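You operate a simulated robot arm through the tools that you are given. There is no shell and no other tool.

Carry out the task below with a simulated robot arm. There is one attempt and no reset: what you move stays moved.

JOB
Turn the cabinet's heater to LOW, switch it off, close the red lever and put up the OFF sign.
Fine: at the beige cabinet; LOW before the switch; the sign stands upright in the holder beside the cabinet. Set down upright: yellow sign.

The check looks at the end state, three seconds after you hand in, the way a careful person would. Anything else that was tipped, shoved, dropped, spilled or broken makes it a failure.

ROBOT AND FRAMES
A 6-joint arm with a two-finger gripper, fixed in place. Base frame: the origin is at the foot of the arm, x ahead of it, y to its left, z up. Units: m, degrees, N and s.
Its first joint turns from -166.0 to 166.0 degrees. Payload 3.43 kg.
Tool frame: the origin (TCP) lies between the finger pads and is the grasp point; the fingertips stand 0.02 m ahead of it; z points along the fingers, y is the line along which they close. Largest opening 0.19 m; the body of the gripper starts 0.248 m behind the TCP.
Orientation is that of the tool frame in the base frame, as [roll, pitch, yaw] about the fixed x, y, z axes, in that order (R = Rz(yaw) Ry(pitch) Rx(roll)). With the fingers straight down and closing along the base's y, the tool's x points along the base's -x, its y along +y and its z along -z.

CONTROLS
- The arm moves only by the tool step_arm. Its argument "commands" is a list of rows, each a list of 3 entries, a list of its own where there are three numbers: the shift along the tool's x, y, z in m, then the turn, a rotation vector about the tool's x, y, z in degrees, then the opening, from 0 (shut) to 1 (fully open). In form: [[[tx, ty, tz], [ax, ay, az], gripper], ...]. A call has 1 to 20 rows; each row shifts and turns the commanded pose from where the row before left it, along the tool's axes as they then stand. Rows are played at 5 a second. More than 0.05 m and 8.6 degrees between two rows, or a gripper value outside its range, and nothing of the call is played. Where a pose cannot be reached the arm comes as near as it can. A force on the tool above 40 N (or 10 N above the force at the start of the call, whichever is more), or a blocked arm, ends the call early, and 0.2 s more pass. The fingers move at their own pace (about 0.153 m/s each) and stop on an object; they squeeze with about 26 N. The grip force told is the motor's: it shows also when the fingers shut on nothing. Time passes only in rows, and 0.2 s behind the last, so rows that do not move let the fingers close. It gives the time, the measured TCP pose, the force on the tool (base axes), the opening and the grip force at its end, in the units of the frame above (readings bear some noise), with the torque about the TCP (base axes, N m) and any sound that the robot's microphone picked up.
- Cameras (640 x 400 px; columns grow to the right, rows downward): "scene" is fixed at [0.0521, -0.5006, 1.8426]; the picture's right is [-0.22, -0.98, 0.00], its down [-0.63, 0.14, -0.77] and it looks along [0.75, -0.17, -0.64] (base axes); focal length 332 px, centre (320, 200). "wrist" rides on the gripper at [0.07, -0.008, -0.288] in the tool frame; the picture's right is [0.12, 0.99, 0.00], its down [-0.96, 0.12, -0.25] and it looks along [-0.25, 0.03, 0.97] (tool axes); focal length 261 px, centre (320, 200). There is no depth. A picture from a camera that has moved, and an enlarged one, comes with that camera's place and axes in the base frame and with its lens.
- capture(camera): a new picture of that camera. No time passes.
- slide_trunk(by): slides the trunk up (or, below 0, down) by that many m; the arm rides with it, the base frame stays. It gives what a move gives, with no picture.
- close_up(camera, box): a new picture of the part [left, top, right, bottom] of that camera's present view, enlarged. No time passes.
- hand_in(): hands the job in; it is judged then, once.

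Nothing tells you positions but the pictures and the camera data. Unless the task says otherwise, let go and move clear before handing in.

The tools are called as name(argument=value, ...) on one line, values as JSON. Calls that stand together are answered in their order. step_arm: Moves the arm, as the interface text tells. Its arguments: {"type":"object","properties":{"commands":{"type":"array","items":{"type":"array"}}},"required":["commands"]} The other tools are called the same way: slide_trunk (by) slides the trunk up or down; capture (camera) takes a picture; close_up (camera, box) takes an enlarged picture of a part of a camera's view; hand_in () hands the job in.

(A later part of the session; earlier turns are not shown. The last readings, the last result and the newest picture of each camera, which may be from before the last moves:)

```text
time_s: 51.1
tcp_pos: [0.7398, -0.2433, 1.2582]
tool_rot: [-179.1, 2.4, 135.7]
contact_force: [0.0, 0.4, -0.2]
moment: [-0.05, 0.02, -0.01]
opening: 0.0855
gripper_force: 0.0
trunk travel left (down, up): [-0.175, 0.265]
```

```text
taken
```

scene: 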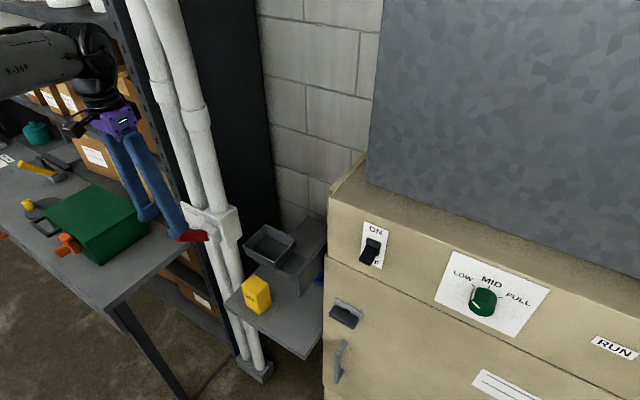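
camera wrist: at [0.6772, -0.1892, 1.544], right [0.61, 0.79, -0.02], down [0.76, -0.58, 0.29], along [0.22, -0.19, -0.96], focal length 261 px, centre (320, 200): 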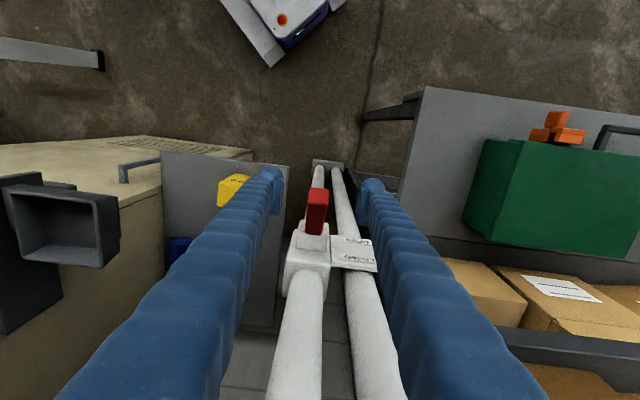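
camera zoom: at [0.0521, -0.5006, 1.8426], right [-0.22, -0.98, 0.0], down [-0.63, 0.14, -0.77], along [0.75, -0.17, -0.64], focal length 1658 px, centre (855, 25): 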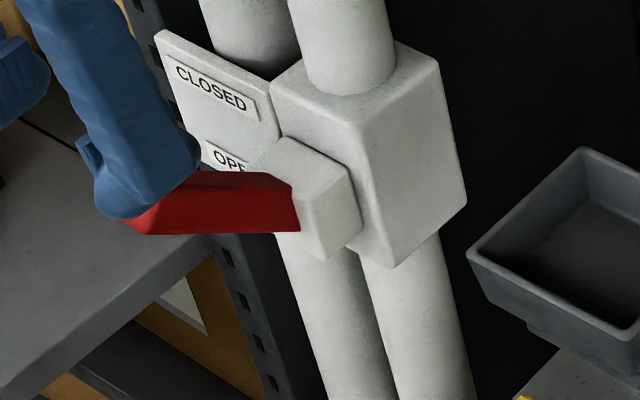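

The lever holds at about 43° above horizontal (it began about 15° below). I want to check whether that's the end stop, so I'll pitch the tool back to 45°, re-grip near the end and try to lift further.

step_arm(commands=[[[0.005, 0, 0], [0, -8.5, 0], 0.45], [[0.005, 0, 0], [0, -8.5, 0], 0.45], [[0.005, 0, 0], [0, -8.5, 0], 0.45], [[0.005, 0, 0], [0, -8.5, 0], 0.45], [[0, 0, 0], [0, -8.5, 0], 0.45], [[0, 0, 0], [0, 0, 0], 0.45]])

capture(camera="wrist")

close_up(camera="scene", box=[165, 195, 261, 275])

close_up(camera="wrist", box=[240, 110, 400, 230])

```text
time_s: 52.5
tcp_pos: [0.7254, -0.2282, 1.2529]
tool_rot: [-179.0, 44.9, 136.5]
contact_force: [0.1, -1.0, 0.6]
moment: [0.0, -0.02, 0.0]
opening: 0.0855
gripper_force: 0.0
trunk travel left (down, up): [-0.175, 0.265]
```

```text
taken
camera wrist: at [0.5396, -0.0567, 1.4067], right [0.63, 0.77, -0.1], down [0.45, -0.26, 0.85], along [0.63, -0.58, -0.51], focal length 261 px, centre (320, 200)
```

wrist: 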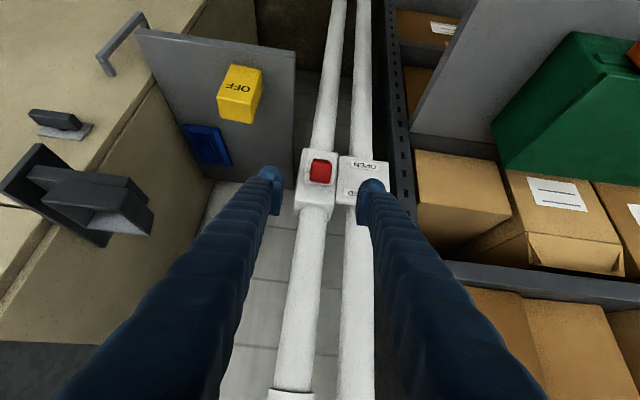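

```text
5.00 times, centred on (213, 235) of scene
camera zoom: at [0.0521, -0.5006, 1.8426], right [-0.22, -0.98, 0.0], down [-0.63, 0.14, -0.77], along [0.75, -0.17, -0.64], focal length 1658 px, centre (855, 25)
```

zoom: 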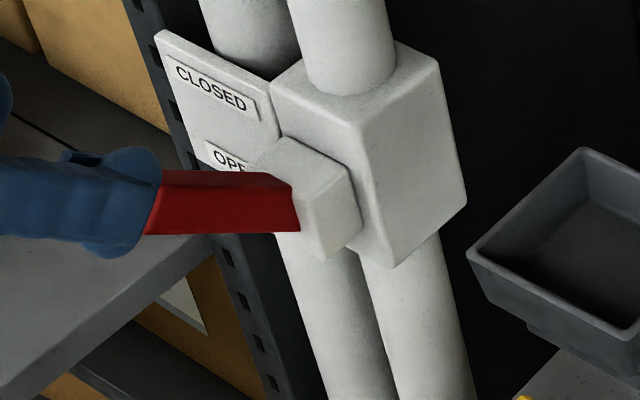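

```text
3.33 times, centred on (320, 170) of wrist
camera zoom: at [0.5396, -0.0567, 1.4067], right [0.63, 0.77, -0.1], down [0.45, -0.26, 0.85], along [0.63, -0.58, -0.51], focal length 869 px, centre (320, 300)
```

zoom: 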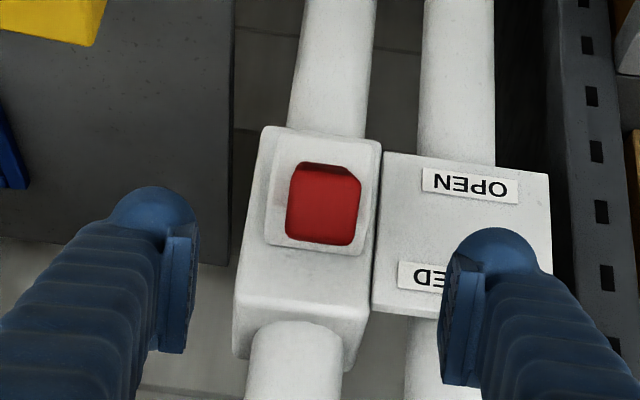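

The lever is seen almost end-on between the fingers. I'll advance about 100 mm, close on its end, and try to lift a little more.

step_arm(commands=[[[0.0026, 0.0005, 0.033], [0, 0, 0], 0.45], [[0.0026, 0.0005, 0.033], [0, 0, 0], 0.45], [[0.0026, 0, 0.033], [0, 0, 0], 0.45], [[0, 0, 0], [0, 0, 0], 0.2], [[0, 0, 0], [0, 0, 0], 0.0], [[0, 0, 0], [0, 0, 0], 0.0]])

close_up(camera="scene", box=[165, 195, 261, 275])

close_up(camera="wrist", box=[240, 110, 400, 230])

```text
time_s: 53.9
tcp_pos: [0.7705, -0.2763, 1.1762]
tool_rot: [-179.0, 45.0, 136.4]
contact_force: [-0.7, 6.6, 2.8]
moment: [0.32, -0.33, -0.39]
opening: 0.029
gripper_force: 45.1
trunk travel left (down, up): [-0.175, 0.265]
```

```text
5.00 times, centred on (213, 235) of scene
camera zoom: at [0.0521, -0.5006, 1.8426], right [-0.22, -0.98, 0.0], down [-0.63, 0.14, -0.77], along [0.75, -0.17, -0.64], focal length 1658 px, centre (855, 25)
```

zoom: 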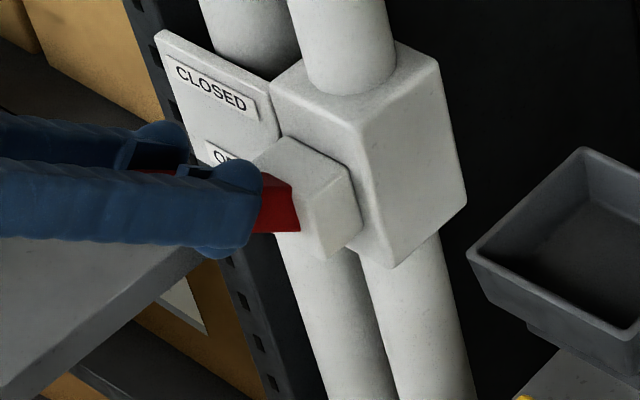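

```text
3.33 times, centred on (320, 170) of wrist
camera zoom: at [0.5848, -0.1036, 1.3305], right [0.63, 0.77, -0.1], down [0.45, -0.26, 0.85], along [0.63, -0.58, -0.51], focal length 869 px, centre (320, 300)
```

zoom: 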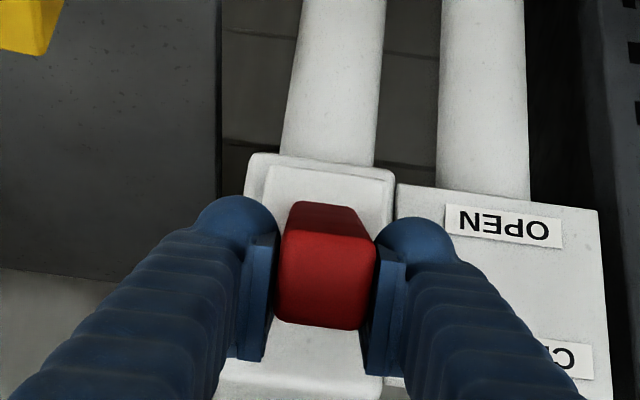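

step_arm(commands=[[[-0.0019, 0, -0.0002], [0, 1, 0], 0.0], [[-0.0019, 0, -0.0002], [0, 1, 0], 0.0], [[-0.0019, 0, -0.0002], [0, 1, 0], 0.0], [[-0.0019, 0, -0.0002], [0, 1, 0], 0.0], [[-0.0019, 0, -0.0002], [0, 1, 0], 0.0]])

close_up(camera="scene", box=[165, 195, 261, 275])

```text
time_s: 55.1
tcp_pos: [0.7751, -0.2788, 1.1804]
tool_rot: [-178.9, 39.7, 136.3]
contact_force: [-7.1, -4.0, -15.3]
moment: [-0.53, -0.78, -0.37]
opening: 0.0289
gripper_force: 44.8
trunk travel left (down, up): [-0.175, 0.265]
```

```text
5.00 times, centred on (213, 235) of scene
camera zoom: at [0.0521, -0.5006, 1.8426], right [-0.22, -0.98, 0.0], down [-0.63, 0.14, -0.77], along [0.75, -0.17, -0.64], focal length 1658 px, centre (855, 25)
```

zoom: 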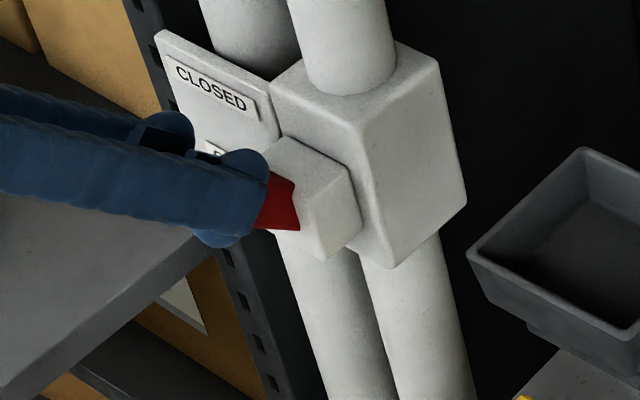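

It still moves freely with ~17 N, so this isn't the stop. I'll continue lifting.

step_arm(commands=[[[-0.0019, 0, -0.0002], [0, 1, 0], 0.0], [[-0.0019, 0, -0.0002], [0, 1, 0], 0.0], [[-0.0019, 0, -0.0002], [0, 1, 0], 0.0], [[-0.0019, 0, -0.0002], [0, 1, 0], 0.0], [[-0.0019, 0, -0.0002], [0, 1, 0], 0.0], [[-0.0019, 0, -0.0002], [0, 1, 0], 0.0], [[-0.0019, 0, -0.0002], [0, 1, 0], 0.0], [[-0.0019, 0, -0.0002], [0, 1, 0], 0.0]])

close_up(camera="scene", box=[165, 195, 261, 275])

```text
time_s: 55.9
tcp_pos: [0.7744, -0.2796, 1.1819]
tool_rot: [-178.6, 37.0, 136.3]
contact_force: [-1.0, 1.0, -8.1]
moment: [-0.56, -0.73, -0.46]
opening: 0.029
gripper_force: 44.6
trunk travel left (down, up): [-0.175, 0.265]
stopped in row 3: the force on the tool passed its limit at 42 N (the readings are from after the stop); the commanded pose is now the measured one
```

```text
5.00 times, centred on (213, 235) of scene
camera zoom: at [0.0521, -0.5006, 1.8426], right [-0.22, -0.98, 0.0], down [-0.63, 0.14, -0.77], along [0.75, -0.17, -0.64], focal length 1658 px, centre (855, 25)
```

zoom: 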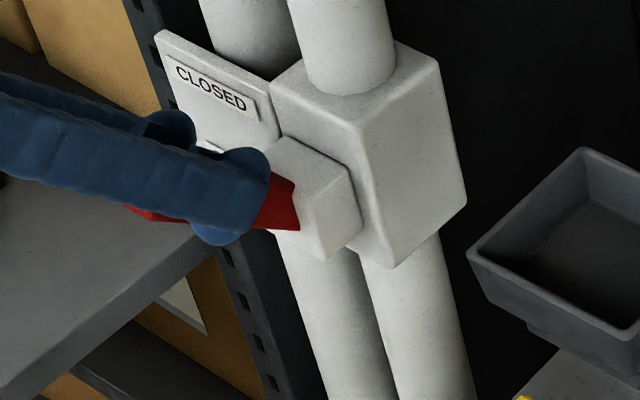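

The force rose sharply with hardly any movement, which suggests an end stop at ~45°. I'll do one more gentle push to confirm.

step_arm(commands=[[[-0.0015, 0, 0.0], [0, 0, 0], 0.0], [[-0.0015, 0, 0.0], [0, 0, 0], 0.0], [[-0.0015, 0, 0.0], [0, 0, 0], 0.0], [[-0.0015, 0, 0.0], [0, 0, 0], 0.0]])

close_up(camera="scene", box=[165, 195, 261, 275])

close_up(camera="wrist", box=[240, 110, 400, 230])

```text
time_s: 56.8
tcp_pos: [0.7751, -0.2801, 1.1831]
tool_rot: [-178.7, 36.8, 136.4]
contact_force: [-4.2, 4.9, -3.1]
moment: [0.03, -0.95, -0.21]
opening: 0.0293
gripper_force: 45.1
trunk travel left (down, up): [-0.175, 0.265]
stopped in row 4: the force on the tool passed its limit at 43 N (the readings are from after the stop); the commanded pose is now the measured one
```

```text
5.00 times, centred on (213, 235) of scene
camera zoom: at [0.0521, -0.5006, 1.8426], right [-0.22, -0.98, 0.0], down [-0.63, 0.14, -0.77], along [0.75, -0.17, -0.64], focal length 1658 px, centre (855, 25)
```

zoom: 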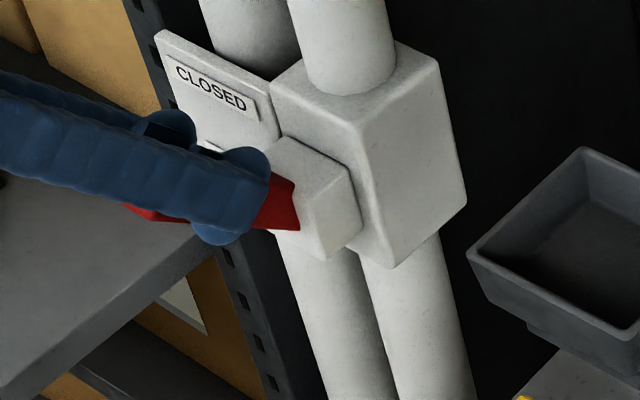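

```text
3.33 times, centred on (320, 170) of wrist
camera zoom: at [0.6082, -0.1233, 1.3712], right [0.63, 0.77, -0.09], down [0.53, -0.34, 0.77], along [0.57, -0.53, -0.63], focal length 869 px, centre (320, 300)
```

zoom: 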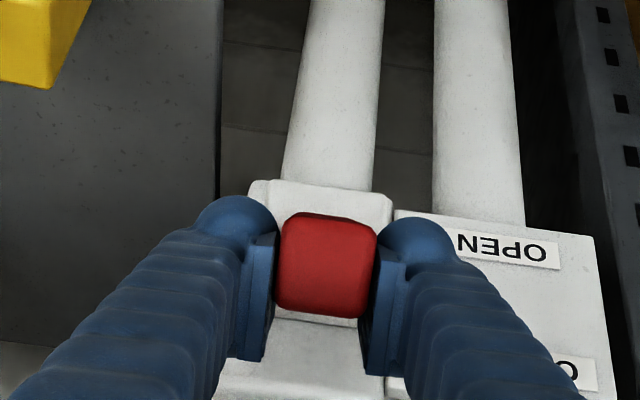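

The lever is blocked solid now, so it's at its CLOSED stop. I'll let go, retract along the lever, and check that it stays.

step_arm(commands=[[[0, 0, 0], [0, 0, 0], 0.2], [[0, 0, 0], [0, 0, 0], 0.45], [[0, 0, 0], [0, 0, 0], 0.45], [[0, 0, -0.03], [0, 0, 0], 0.45], [[0, 0, -0.04], [0, 0, 0], 0.45], [[0, 0, -0.04], [-0.3, -8.2, 1.0], 0.45], [[0, 0, -0.03], [0, 0, 0], 0.45], [[0, 0, 0], [0, 0, 0], 0.45]])

capture(camera="wrist")

close_up(camera="scene", box=[165, 195, 261, 275])

close_up(camera="wrist", box=[20, 20, 300, 240])

```text
time_s: 58.6
tcp_pos: [0.7142, -0.2181, 1.2911]
tool_rot: [-179.7, 45.0, 135.3]
contact_force: [-0.6, 1.1, 0.3]
moment: [0.0, 0.05, -0.01]
opening: 0.0854
gripper_force: 0.1
trunk travel left (down, up): [-0.175, 0.265]
```

```text
taken
camera wrist: at [0.5297, -0.0444, 1.4451], right [0.64, 0.76, -0.09], down [0.44, -0.27, 0.86], along [0.63, -0.59, -0.51], focal length 261 px, centre (320, 200)
```

wrist: 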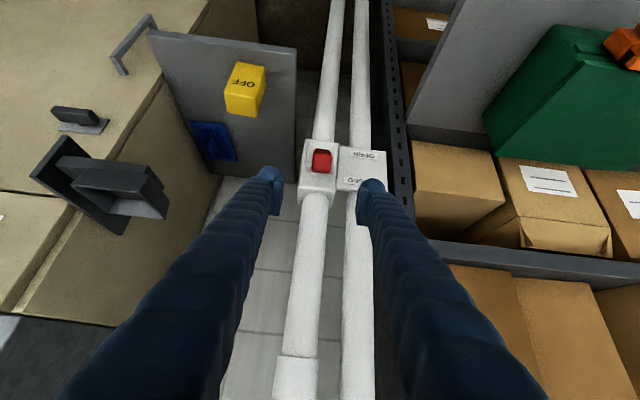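

```text
5.00 times, centred on (213, 235) of scene
camera zoom: at [0.0521, -0.5006, 1.8426], right [-0.22, -0.98, 0.0], down [-0.63, 0.14, -0.77], along [0.75, -0.17, -0.64], focal length 1658 px, centre (855, 25)
```

zoom: 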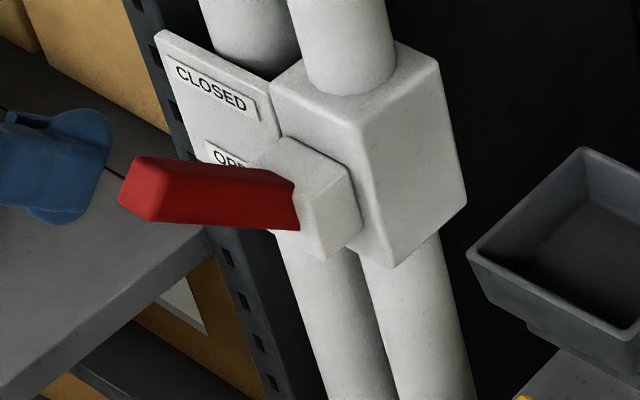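

```text
1.82 times, centred on (160, 130) of wrist
camera zoom: at [0.5297, -0.0444, 1.4451], right [0.64, 0.76, -0.09], down [0.44, -0.27, 0.86], along [0.63, -0.59, -0.51], focal length 474 px, centre (611, 327)
```

zoom: 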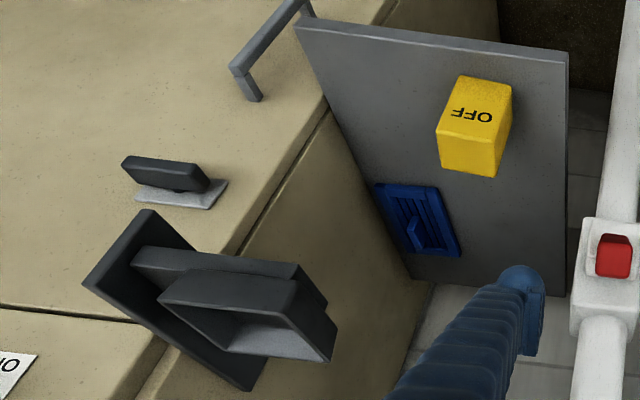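

The lever stays up at about 45°. The sign's top is centred at about (0.687, -0.445, 1.00), 62 × 50 mm and 110 mm tall, and the cup's centre is (0.589, -0.504), rim z≈1.277. I'll approach the sign from the front with the 45° tool so the gripper stays clear of the cup.

step_arm(commands=[[[0, -0.045, 0], [0, 0, 0], 0.55], [[0, -0.045, 0], [0, 0, 0], 0.55], [[0, -0.045, 0], [0, 0, 0], 0.55], [[0, -0.045, 0], [0, 0, 0], 0.55], [[0.0218, 0, 0.0315], [0, 0, 0], 0.55], [[0.0218, 0, 0.0315], [0, 0, 0], 0.55], [[0.0218, 0, 0.0315], [0, 0, 0], 0.55], [[0.0218, 0, 0.0315], [0, 0, 0], 0.55], [[0, 0, 0], [0, 0, 0], 0.55]])

capture(camera="wrist")

capture(camera="scene")

close_up(camera="wrist", box=[220, 60, 420, 210])

```text
time_s: 60.6
tcp_pos: [0.6044, -0.3652, 1.1401]
tool_rot: [-179.8, 45.2, 135.1]
contact_force: [0.0, -0.7, 0.1]
moment: [0.03, 0.03, 0.01]
opening: 0.1044
gripper_force: 0.1
trunk travel left (down, up): [-0.175, 0.265]
```

```text
taken
camera wrist: at [0.4187, -0.1909, 1.2934], right [0.64, 0.76, -0.09], down [0.44, -0.27, 0.86], along [0.63, -0.59, -0.51], focal length 261 px, centre (320, 200)
```

wrist: 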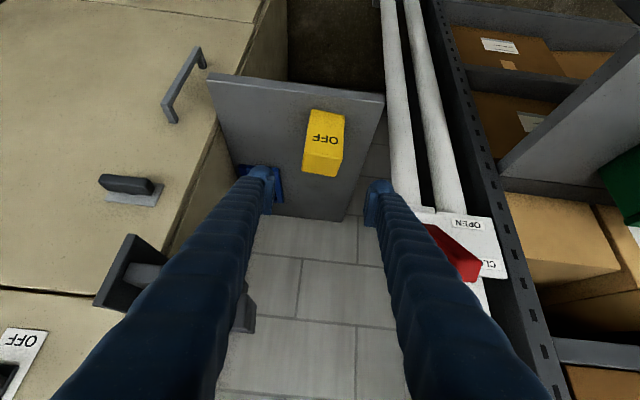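

```text
taken
```

scene: 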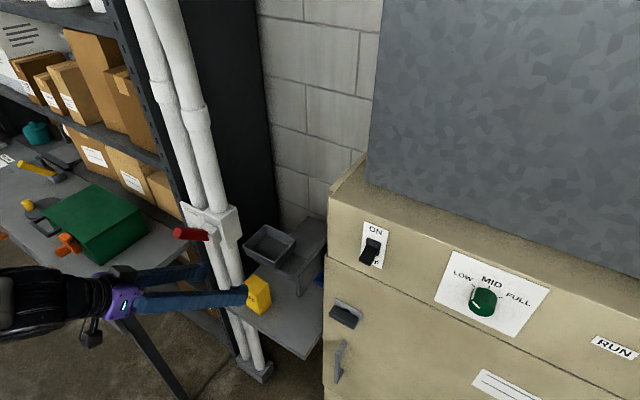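

```text
2.67 times, centred on (320, 135) of wrist
camera zoom: at [0.4187, -0.1909, 1.2934], right [0.64, 0.76, -0.09], down [0.44, -0.27, 0.86], along [0.63, -0.59, -0.51], focal length 695 px, centre (320, 373)
```

zoom: 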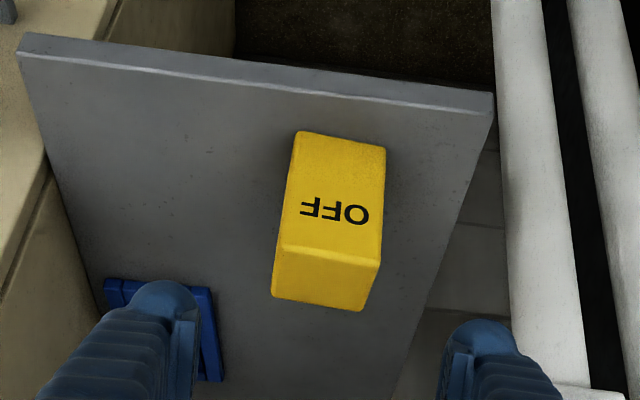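

My estimate of the sign holds (centre f≈0.805, l≈0.171; base z≈0.891). I'll move in to straddle its upper half, stop short of closing, and check.

step_arm(commands=[[[0.02, 0.001, 0.01], [0, 0, 0], 0.55], [[0.02, 0.001, 0.03], [0, 0, 0], 0.55], [[0, 0, 0.04], [0, 0, 0], 0.55], [[0, 0, 0.04], [0, 0, 0], 0.55], [[0, 0, 0.04], [0, 0, 0], 0.55], [[0, 0, 0.02], [0, 0, 0], 0.55], [[0, 0, 0], [0, 0, 0], 0.55]])

capture(camera="wrist")

close_up(camera="scene", box=[200, 200, 340, 330])

close_up(camera="wrist", box=[220, 90, 420, 240])

```text
time_s: 62.2
tcp_pos: [0.6792, -0.4355, 0.9869]
tool_rot: [-179.7, 45.1, 135.1]
contact_force: [0.1, -0.2, 0.2]
moment: [0.06, -0.01, 0.04]
opening: 0.1043
gripper_force: 0.0
trunk travel left (down, up): [-0.175, 0.265]
```

```text
taken
camera wrist: at [0.4942, -0.2624, 1.1403], right [0.64, 0.76, -0.09], down [0.44, -0.27, 0.86], along [0.63, -0.59, -0.51], focal length 261 px, centre (320, 200)
```

wrist: 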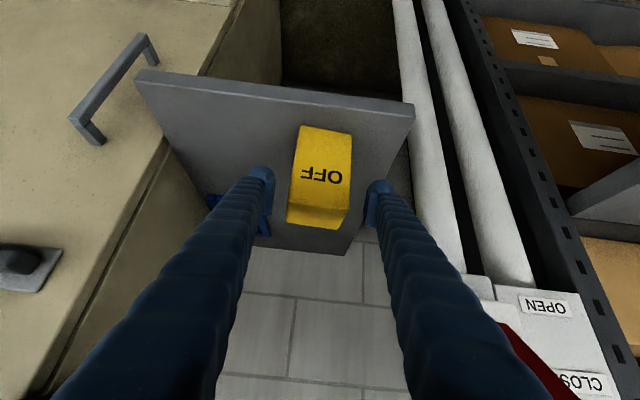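

```text
3.08 times, centred on (270, 265) of scene
camera zoom: at [0.0521, -0.5006, 1.8426], right [-0.22, -0.98, 0.0], down [-0.63, 0.14, -0.77], along [0.75, -0.17, -0.64], focal length 1021 px, centre (474, 0)
```

zoom: 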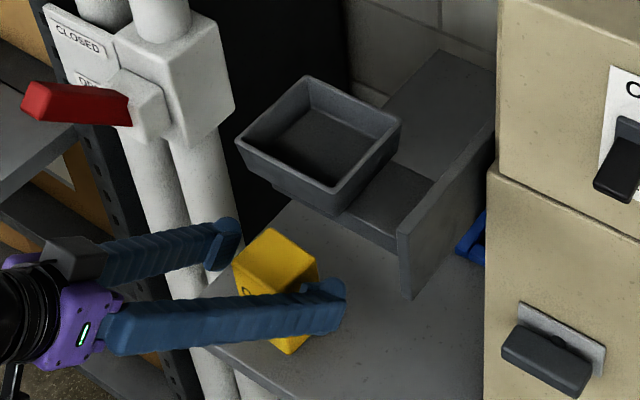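

```text
2.67 times, centred on (320, 165) of wrist
camera zoom: at [0.4942, -0.2624, 1.1403], right [0.64, 0.76, -0.09], down [0.44, -0.27, 0.86], along [0.63, -0.59, -0.51], focal length 695 px, centre (320, 293)
```

zoom: 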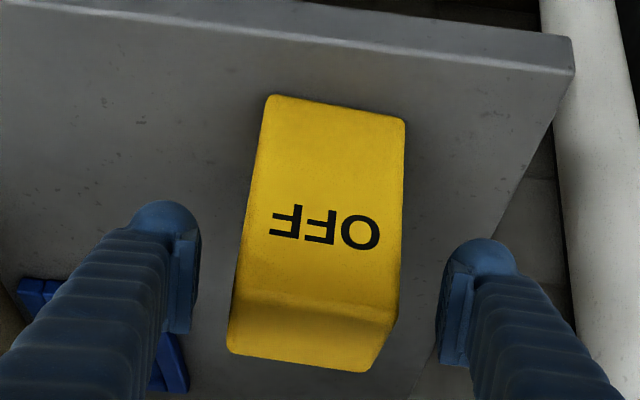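

The sign is centred between the fingers. I'll move the last ~20 mm in and close gently.

step_arm(commands=[[[0.0035, 0, 0.02], [0, 0, 0], 0.55], [[0, 0, 0], [0, 0, 0], 0.45], [[0, 0, 0], [0, 0, 0], 0.38], [[0, 0, 0], [0, 0, 0], 0.2], [[0, 0, 0], [0, 0, 0], 0.0], [[0, 0, 0], [0, 0, 0], 0.0]])

close_up(camera="wrist", box=[220, 90, 420, 240])

close_up(camera="scene", box=[200, 200, 340, 330])

```text
time_s: 63.6
tcp_pos: [0.6872, -0.4445, 0.9694]
tool_rot: [-179.7, 45.1, 135.2]
contact_force: [0.3, 0.3, 0.4]
moment: [0.0, 0.01, -0.01]
opening: 0.0667
gripper_force: 25.7
trunk travel left (down, up): [-0.175, 0.265]
```

```text
2.67 times, centred on (320, 165) of wrist
camera zoom: at [0.5023, -0.2705, 1.1238], right [0.64, 0.76, -0.09], down [0.44, -0.27, 0.86], along [0.63, -0.59, -0.51], focal length 695 px, centre (320, 293)
```

zoom: 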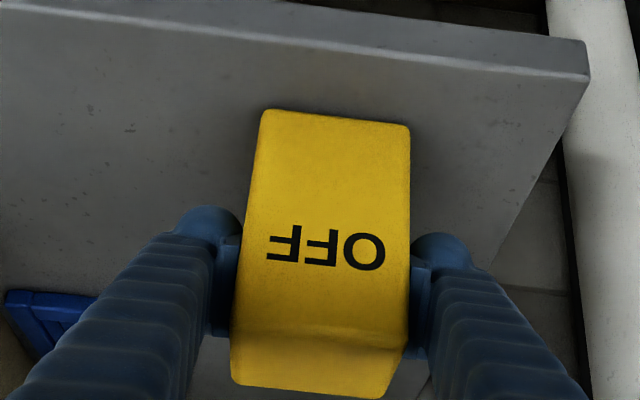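

```text
3.08 times, centred on (270, 265) of scene
camera zoom: at [0.0521, -0.5006, 1.8426], right [-0.22, -0.98, 0.0], down [-0.63, 0.14, -0.77], along [0.75, -0.17, -0.64], focal length 1021 px, centre (474, 0)
```

zoom: 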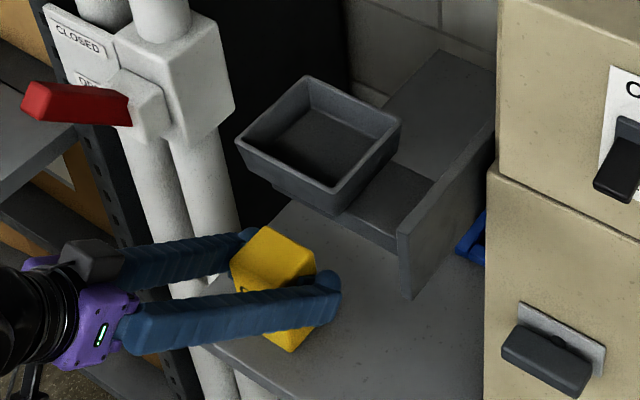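

The sign is held (66.7 mm wide, base about 78 mm below the TCP). I'll lift it 30 mm straight up, then draw it back from under the cup's level toward the robot.

step_arm(commands=[[[-0.0106, 0, -0.0106], [0, 0, 0], 0.0], [[-0.0106, 0, -0.0106], [0, 0, 0], 0.0], [[0.02, 0, -0.02], [0, 0, 0], 0.0], [[0.025, 0, -0.025], [0, 0, 0], 0.0], [[0.025, 0, -0.025], [0, 0, 0], 0.0], [[0.022, 0, -0.022], [0, 0, 0], 0.0], [[0, 0, 0], [0, 0, 0], 0.0]])

capture(camera="scene")

capture(camera="wrist")

```text
time_s: 65.2
tcp_pos: [0.5947, -0.3486, 0.9978]
tool_rot: [-179.6, 45.0, 135.2]
contact_force: [-0.7, 0.6, -0.7]
moment: [-0.06, 0.01, -0.04]
opening: 0.0664
gripper_force: 26.2
trunk travel left (down, up): [-0.175, 0.265]
```

```text
taken
```

scene: 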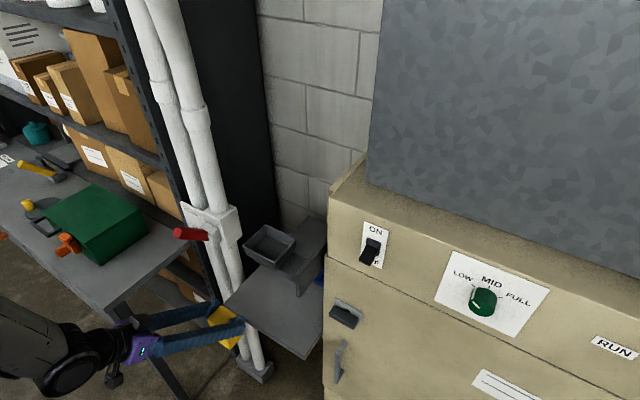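

```text
taken
camera wrist: at [0.4105, -0.1759, 1.1527], right [0.64, 0.76, -0.09], down [0.44, -0.27, 0.85], along [0.63, -0.59, -0.51], focal length 261 px, centre (320, 200)
```

wrist: 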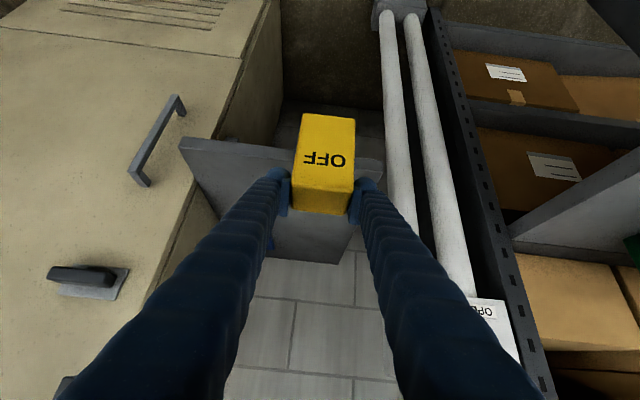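

The sign is up and clear of the shelf, still vertical. Next I raise the trunk, lifting everything straight up in front of the cup.

slide_trunk(by=0.26)

capture(camera="wrist")

capture(camera="scene")

```text
time_s: 67.9
tcp_pos: [0.5961, -0.3495, 1.2577]
tool_rot: [-179.7, 45.0, 135.2]
contact_force: [-0.3, -0.7, -1.1]
moment: [-0.02, -0.01, -0.04]
opening: 0.0664
gripper_force: 26.4
trunk travel left (down, up): [-0.435, 0.005]
```

```text
taken
camera wrist: at [0.4109, -0.1766, 1.4126], right [0.64, 0.76, -0.09], down [0.44, -0.27, 0.85], along [0.63, -0.59, -0.51], focal length 261 px, centre (320, 200)
```

wrist: 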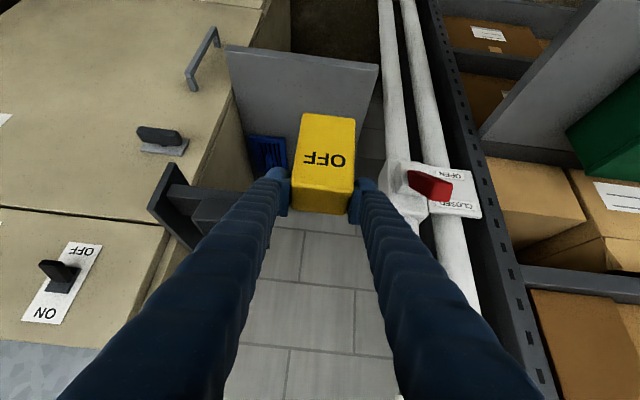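

```text
taken
```

scene: 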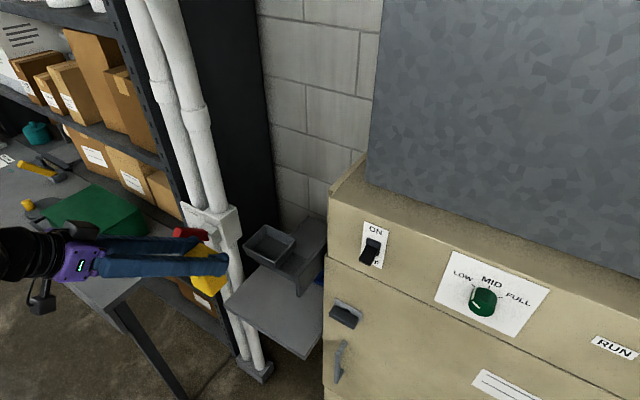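

I'll raise another 130 mm so the sign's base clears the cup rim, then move over toward the cup centre and check.

step_arm(commands=[[[-0.0307, 0, -0.0307], [0, 0, 0], 0.0], [[-0.0307, 0, -0.0307], [0, 0, 0], 0.0], [[-0.0307, 0, -0.0307], [0, 0, 0], 0.0], [[0, -0.038, 0], [0, 0, 0], 0.0], [[0, -0.038, 0], [0, 0, 0], 0.0], [[0, -0.0385, 0], [0, 0, 0], 0.0], [[0, 0, 0], [0, 0, 0], 0.0]])

capture(camera="wrist")

capture(camera="scene")

```text
time_s: 69.5
tcp_pos: [0.513, -0.4297, 1.3925]
tool_rot: [-179.7, 45.0, 135.1]
contact_force: [0.5, -0.5, -0.1]
moment: [-0.01, 0.01, 0.03]
opening: 0.0667
gripper_force: 26.5
trunk travel left (down, up): [-0.435, 0.005]
```

```text
taken
camera wrist: at [0.3286, -0.2567, 1.5462], right [0.64, 0.76, -0.09], down [0.44, -0.27, 0.85], along [0.63, -0.59, -0.51], focal length 261 px, centre (320, 200)
```

wrist: 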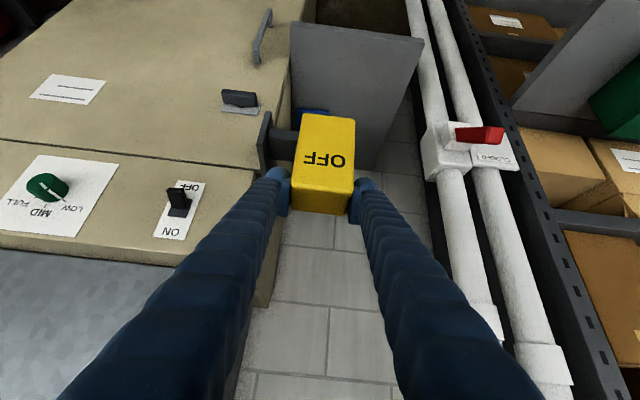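

```text
taken
```

scene: 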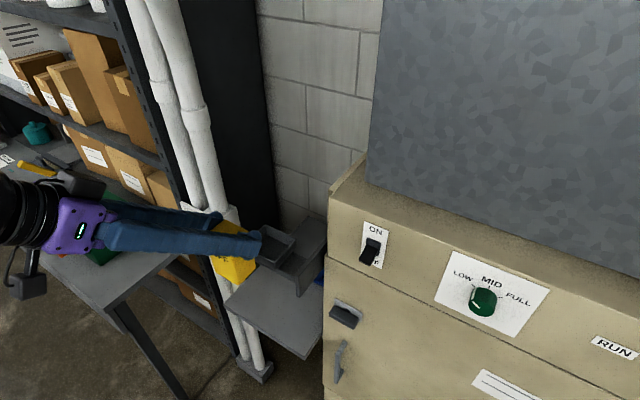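

I'm beside the cup, at the right lateral position. Let me take close-ups to refine the sign's offset in the grip and the cup's position before moving over it.

close_up(camera="wrist", box=[250, 90, 400, 240])

close_up(camera="scene", box=[190, 190, 340, 300])

```text
2.67 times, centred on (325, 165) of wrist
camera zoom: at [0.3286, -0.2567, 1.5462], right [0.64, 0.76, -0.09], down [0.44, -0.27, 0.85], along [0.63, -0.59, -0.51], focal length 695 px, centre (307, 293)
```

zoom: 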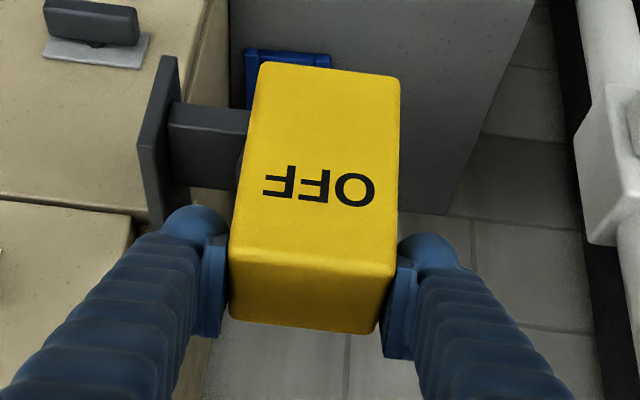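

```text
3.64 times, centred on (265, 245) of scene
camera zoom: at [0.0521, -0.5006, 1.8426], right [-0.22, -0.98, 0.0], down [-0.63, 0.14, -0.77], along [0.75, -0.17, -0.64], focal length 1206 px, centre (520, 36)
```

zoom: 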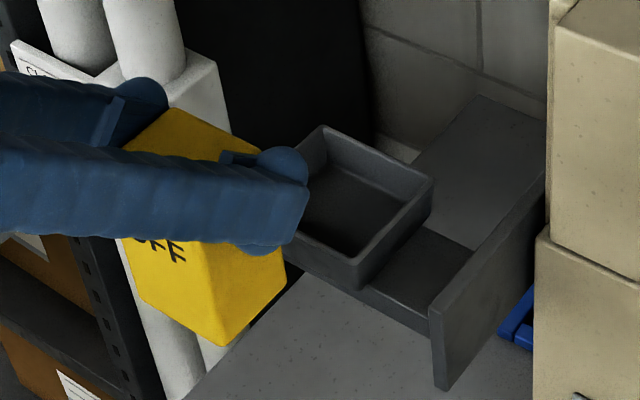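

Important find: the sign slipped about 30 mm down in the grip during the first lift, so its base is now ~106 mm below the TCP (z≈1.286), only just above the rim. It's still upright and hasn't moved since. I'll raise 35 mm more, slowly, before going over the cup.

step_arm(commands=[[[-0.0083, 0, -0.0083], [0, 0, 0], 0.0], [[-0.0083, 0, -0.0083], [0, 0, 0], 0.0], [[-0.0083, 0, -0.0083], [0, 0, 0], 0.0], [[0, 0, 0], [0, 0, 0], 0.0], [[-0.0143, 0, 0.0143], [0, 0, 0], 0.0], [[-0.0143, 0, 0.0143], [0, 0, 0], 0.0], [[-0.0143, 0, 0.0143], [0, 0, 0], 0.0], [[-0.0143, 0, 0.0143], [0, 0, 0], 0.0], [[-0.0142, 0, 0.0142], [0, 0, 0], 0.0], [[0, 0, 0], [0, 0, 0], 0.0]])

capture(camera="wrist")

close_up(camera="scene", box=[200, 180, 350, 290])

close_up(camera="wrist", box=[205, 90, 445, 240])

```text
time_s: 71.7
tcp_pos: [0.5851, -0.5005, 1.4237]
tool_rot: [-179.7, 45.1, 135.1]
contact_force: [0.0, 0.4, -1.8]
moment: [-0.03, -0.06, 0.01]
opening: 0.0668
gripper_force: 26.1
trunk travel left (down, up): [-0.435, 0.005]
```

```text
taken
camera wrist: at [0.4008, -0.3271, 1.5778], right [0.64, 0.76, -0.09], down [0.44, -0.27, 0.86], along [0.63, -0.59, -0.51], focal length 261 px, centre (320, 200)
```

wrist: 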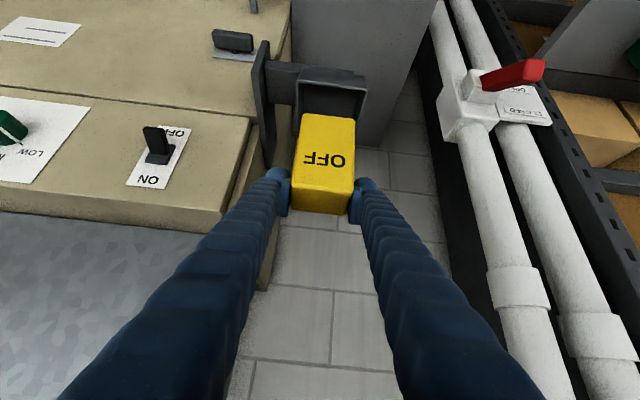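

```text
3.64 times, centred on (275, 235) of scene
camera zoom: at [0.0521, -0.5006, 1.8426], right [-0.22, -0.98, 0.0], down [-0.63, 0.14, -0.77], along [0.75, -0.17, -0.64], focal length 1206 px, centre (484, 73)
```

zoom: 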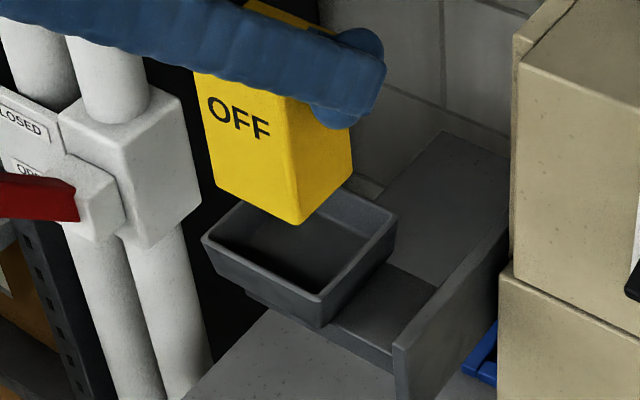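

```text
2.67 times, centred on (325, 165) of wrist
camera zoom: at [0.4008, -0.3271, 1.5778], right [0.64, 0.76, -0.09], down [0.44, -0.27, 0.86], along [0.63, -0.59, -0.51], focal length 695 px, centre (307, 293)
```

zoom: 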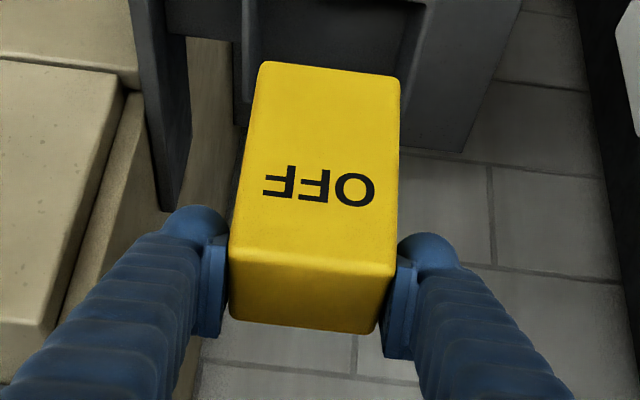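

The sign hangs upright above the cup. By the relative positions in the scene view it looks ~4–5 mm too far toward +l. Let me magnify to verify before lowering.

close_up(camera="scene", box=[246, 215, 318, 275])

close_up(camera="wrist", box=[270, 50, 390, 130])

```text
6.67 times, centred on (282, 245) of scene
camera zoom: at [0.0521, -0.5006, 1.8426], right [-0.22, -0.98, 0.0], down [-0.63, 0.14, -0.77], along [0.75, -0.17, -0.64], focal length 2211 px, centre (573, -100)
```

zoom: 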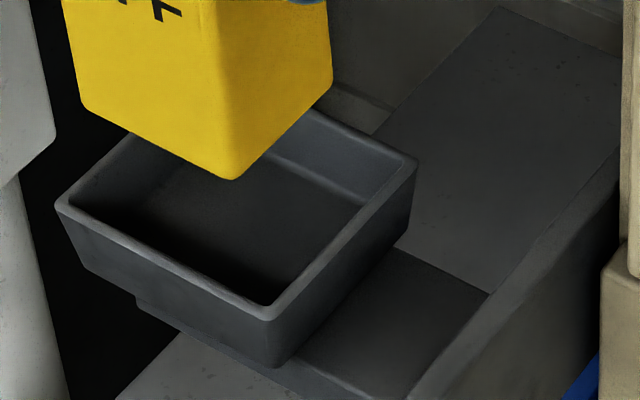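

```text
5.00 times, centred on (330, 90) of wrist
camera zoom: at [0.4008, -0.3271, 1.5778], right [0.64, 0.76, -0.09], down [0.44, -0.27, 0.86], along [0.63, -0.59, -0.51], focal length 1303 px, centre (270, 750)
```

zoom: 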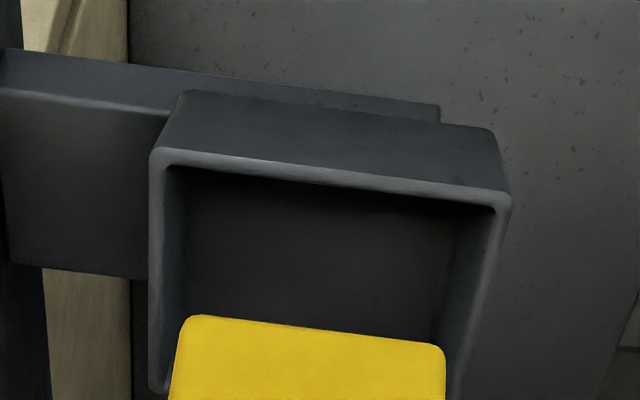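

The two views agree: the sign is centred across the cup but needs about +7 mm forward (f). Its base is at z≈1.326 and the rim at 1.273. I'll shift forward and lower to just below rim level, then check.

step_arm(commands=[[[-0.0047, 0, 0.0047], [0, 0, 0], 0.0], [[0.0088, 0, 0.0088], [0, 0, 0], 0.0], [[0.0088, 0, 0.0088], [0, 0, 0], 0.0], [[0.0088, 0, 0.0088], [0, 0, 0], 0.0], [[0.0071, 0, 0.0071], [0, 0, 0], 0.0], [[0, 0, 0], [0, 0, 0], 0.0]])

close_up(camera="scene", box=[246, 215, 318, 275])

close_up(camera="wrist", box=[270, 60, 390, 140])

```text
time_s: 73.1
tcp_pos: [0.5917, -0.5061, 1.3762]
tool_rot: [-179.7, 45.1, 135.2]
contact_force: [0.5, 0.5, -0.7]
moment: [0.01, -0.03, 0.02]
opening: 0.067
gripper_force: 26.0
trunk travel left (down, up): [-0.435, 0.005]
```

```text
6.67 times, centred on (282, 245) of scene
camera zoom: at [0.0521, -0.5006, 1.8426], right [-0.22, -0.98, 0.0], down [-0.63, 0.14, -0.77], along [0.75, -0.17, -0.64], focal length 2211 px, centre (573, -100)
```

zoom: 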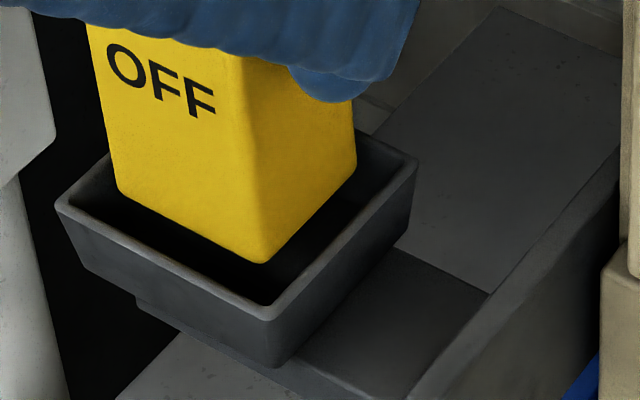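

```text
5.00 times, centred on (330, 100) of wrist
camera zoom: at [0.4063, -0.3327, 1.5303], right [0.64, 0.76, -0.09], down [0.44, -0.27, 0.86], along [0.63, -0.59, -0.51], focal length 1303 px, centre (270, 700)
```

zoom: 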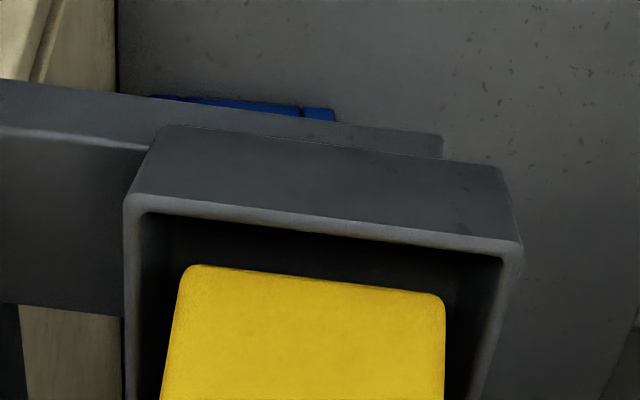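

The sign is nicely centred over the opening. I'll lower it into the cup in small steps and watch for floor contact.

step_arm(commands=[[[0.0056, 0, 0.0056], [0, 0, 0], 0.0], [[0.0056, 0, 0.0056], [0, 0, 0], 0.0], [[0.0056, 0, 0.0056], [0, 0, 0], 0.0], [[0, 0, 0], [0, 0, 0], 0.0]])

close_up(camera="scene", box=[246, 215, 318, 275])

close_up(camera="wrist", box=[250, 80, 400, 230])

```text
time_s: 74.1
tcp_pos: [0.5892, -0.5059, 1.3533]
tool_rot: [-179.5, 45.1, 135.3]
contact_force: [-0.8, 0.8, -1.0]
moment: [0.02, -0.04, 0.03]
opening: 0.0666
gripper_force: 25.7
trunk travel left (down, up): [-0.435, 0.005]
```

```text
6.67 times, centred on (282, 245) of scene
camera zoom: at [0.0521, -0.5006, 1.8426], right [-0.22, -0.98, 0.0], down [-0.63, 0.14, -0.77], along [0.75, -0.17, -0.64], focal length 2211 px, centre (573, -100)
```

zoom: 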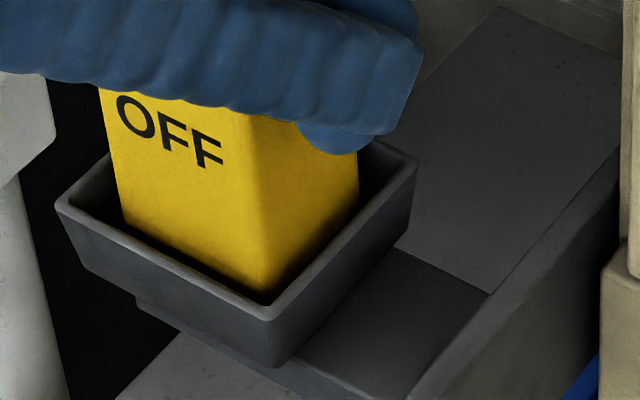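

```text
2.67 times, centred on (325, 155) of wrist
camera zoom: at [0.4061, -0.3323, 1.5085], right [0.64, 0.76, -0.09], down [0.44, -0.27, 0.85], along [0.62, -0.59, -0.51], focal length 695 px, centre (307, 320)
```

zoom: 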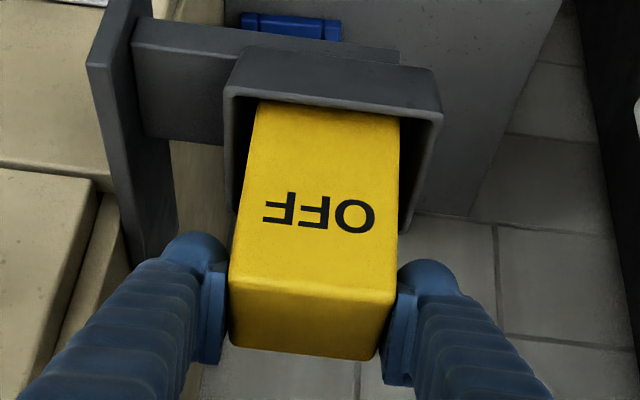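

No floor contact yet (force ~1 N). I'll continue in 3 mm steps.

step_arm(commands=[[[0.0021, 0, 0.0021], [0, 0, 0], 0.0], [[0.0021, 0, 0.0021], [0, 0, 0], 0.0], [[0, 0, 0], [0, 0, 0], 0.0]])

close_up(camera="wrist", box=[250, 80, 400, 230])

```text
time_s: 74.9
tcp_pos: [0.5909, -0.5068, 1.3499]
tool_rot: [-179.3, 45.2, 135.1]
contact_force: [-0.3, -0.3, 15.2]
moment: [0.55, -0.09, -0.03]
opening: 0.0665
gripper_force: 25.5
trunk travel left (down, up): [-0.435, 0.005]
```

```text
2.67 times, centred on (325, 155) of wrist
camera zoom: at [0.4071, -0.3316, 1.5035], right [0.65, 0.76, -0.09], down [0.44, -0.27, 0.86], along [0.62, -0.59, -0.51], focal length 695 px, centre (307, 320)
```

zoom: 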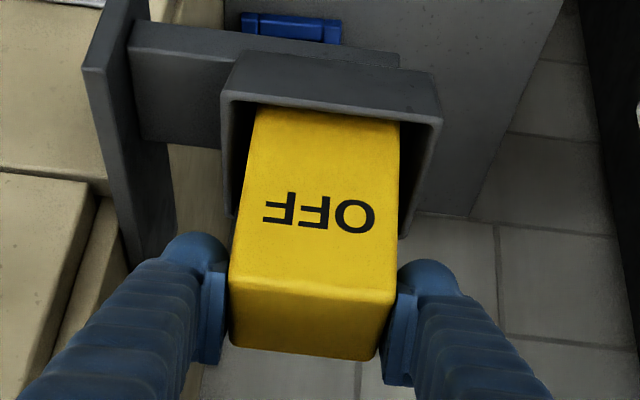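

Floor contact: 15 N upward, at the expected depth. I'll ease the preload slightly, open the fingers gently, and check that the sign stands on its own.

step_arm(commands=[[[-0.001, 0, -0.001], [0, 0, 0], 0.0], [[0, 0, 0], [0, 0, 0], 0.34], [[0, 0, 0], [0, 0, 0], 0.38], [[0, 0, 0], [0, 0, 0], 0.42], [[0, 0, 0], [0, 0, 0], 0.46], [[0, 0, 0], [0, 0, 0], 0.5], [[0, 0, 0], [0, 0, 0], 0.5]])

close_up(camera="wrist", box=[250, 80, 400, 230])

close_up(camera="scene", box=[220, 180, 340, 280])

```text
time_s: 76.5
tcp_pos: [0.592, -0.5064, 1.3483]
tool_rot: [-179.5, 45.0, 135.3]
contact_force: [0.4, 1.0, -0.5]
moment: [-0.01, -0.04, -0.05]
opening: 0.095
gripper_force: 0.1
trunk travel left (down, up): [-0.435, 0.005]
```

```text
2.67 times, centred on (325, 155) of wrist
camera zoom: at [0.4077, -0.3317, 1.5031], right [0.65, 0.76, -0.09], down [0.44, -0.27, 0.85], along [0.62, -0.59, -0.51], focal length 695 px, centre (307, 320)
```

zoom: 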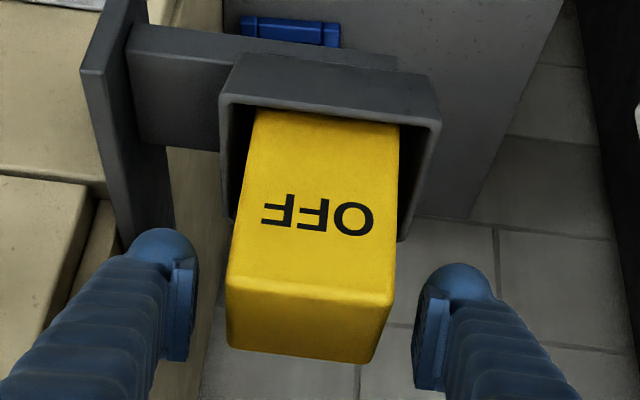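

```text
4.00 times, centred on (280, 230) of scene
camera zoom: at [0.0521, -0.5006, 1.8426], right [-0.22, -0.98, 0.0], down [-0.63, 0.14, -0.77], along [0.75, -0.17, -0.64], focal length 1327 px, centre (480, 80)
```

zoom: 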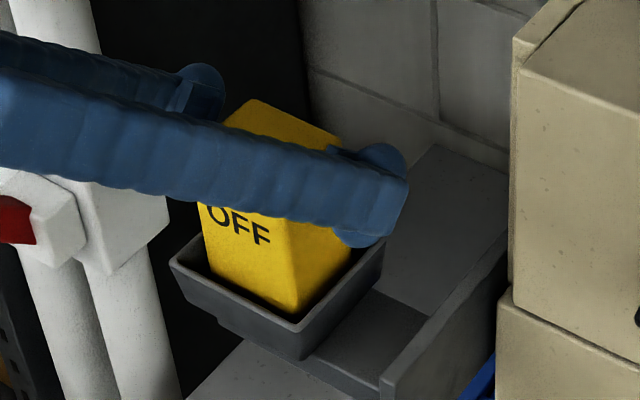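

The sign stands free in the cup. I'll retract straight back along the tool axis.

step_arm(commands=[[[0, 0, -0.02], [0, 0, 0], 0.5], [[0, 0, -0.03], [0, 0, 0], 0.5], [[0, 0, -0.03], [0, 0, 0], 0.5], [[0, 0, -0.03], [0, 0, 0], 0.5], [[0, 0, -0.03], [0, 0, 0], 0.5], [[0, 0, 0], [0, 0, 0], 0.5]])

capture(camera="wrist")

close_up(camera="scene", box=[220, 180, 340, 280])

capture(camera="scene")

```text
time_s: 77.9
tcp_pos: [0.522, -0.4343, 1.4461]
tool_rot: [-179.7, 45.0, 135.3]
contact_force: [1.4, 0.4, 0.2]
moment: [-0.03, 0.03, -0.05]
opening: 0.0951
gripper_force: 0.0
trunk travel left (down, up): [-0.435, 0.005]
```

```text
taken
camera wrist: at [0.3375, -0.2616, 1.6017], right [0.64, 0.76, -0.09], down [0.44, -0.27, 0.85], along [0.63, -0.59, -0.51], focal length 261 px, centre (320, 200)
```

wrist: 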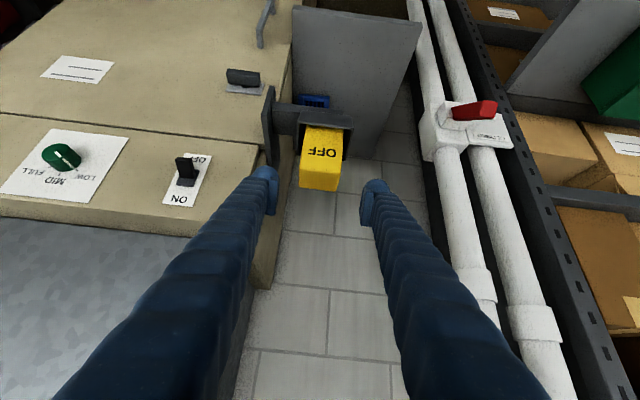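

```text
4.00 times, centred on (280, 230) of scene
camera zoom: at [0.0521, -0.5006, 1.8426], right [-0.22, -0.98, 0.0], down [-0.63, 0.14, -0.77], along [0.75, -0.17, -0.64], focal length 1327 px, centre (480, 80)
```

zoom: 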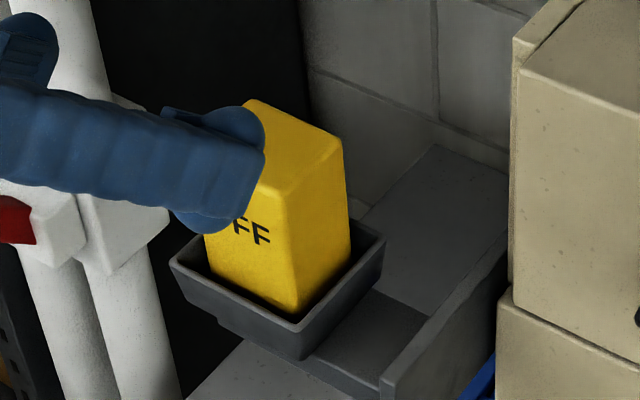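

```text
taken
```

scene: 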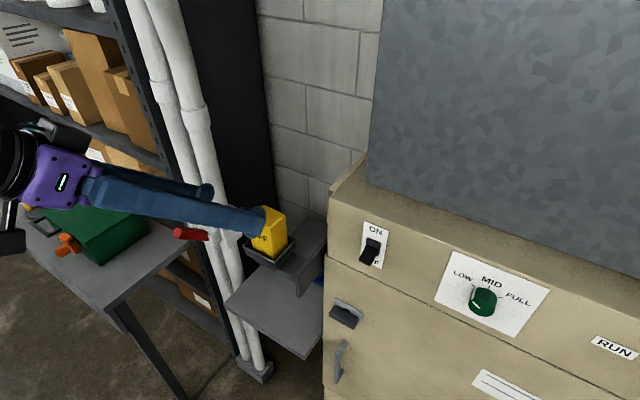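

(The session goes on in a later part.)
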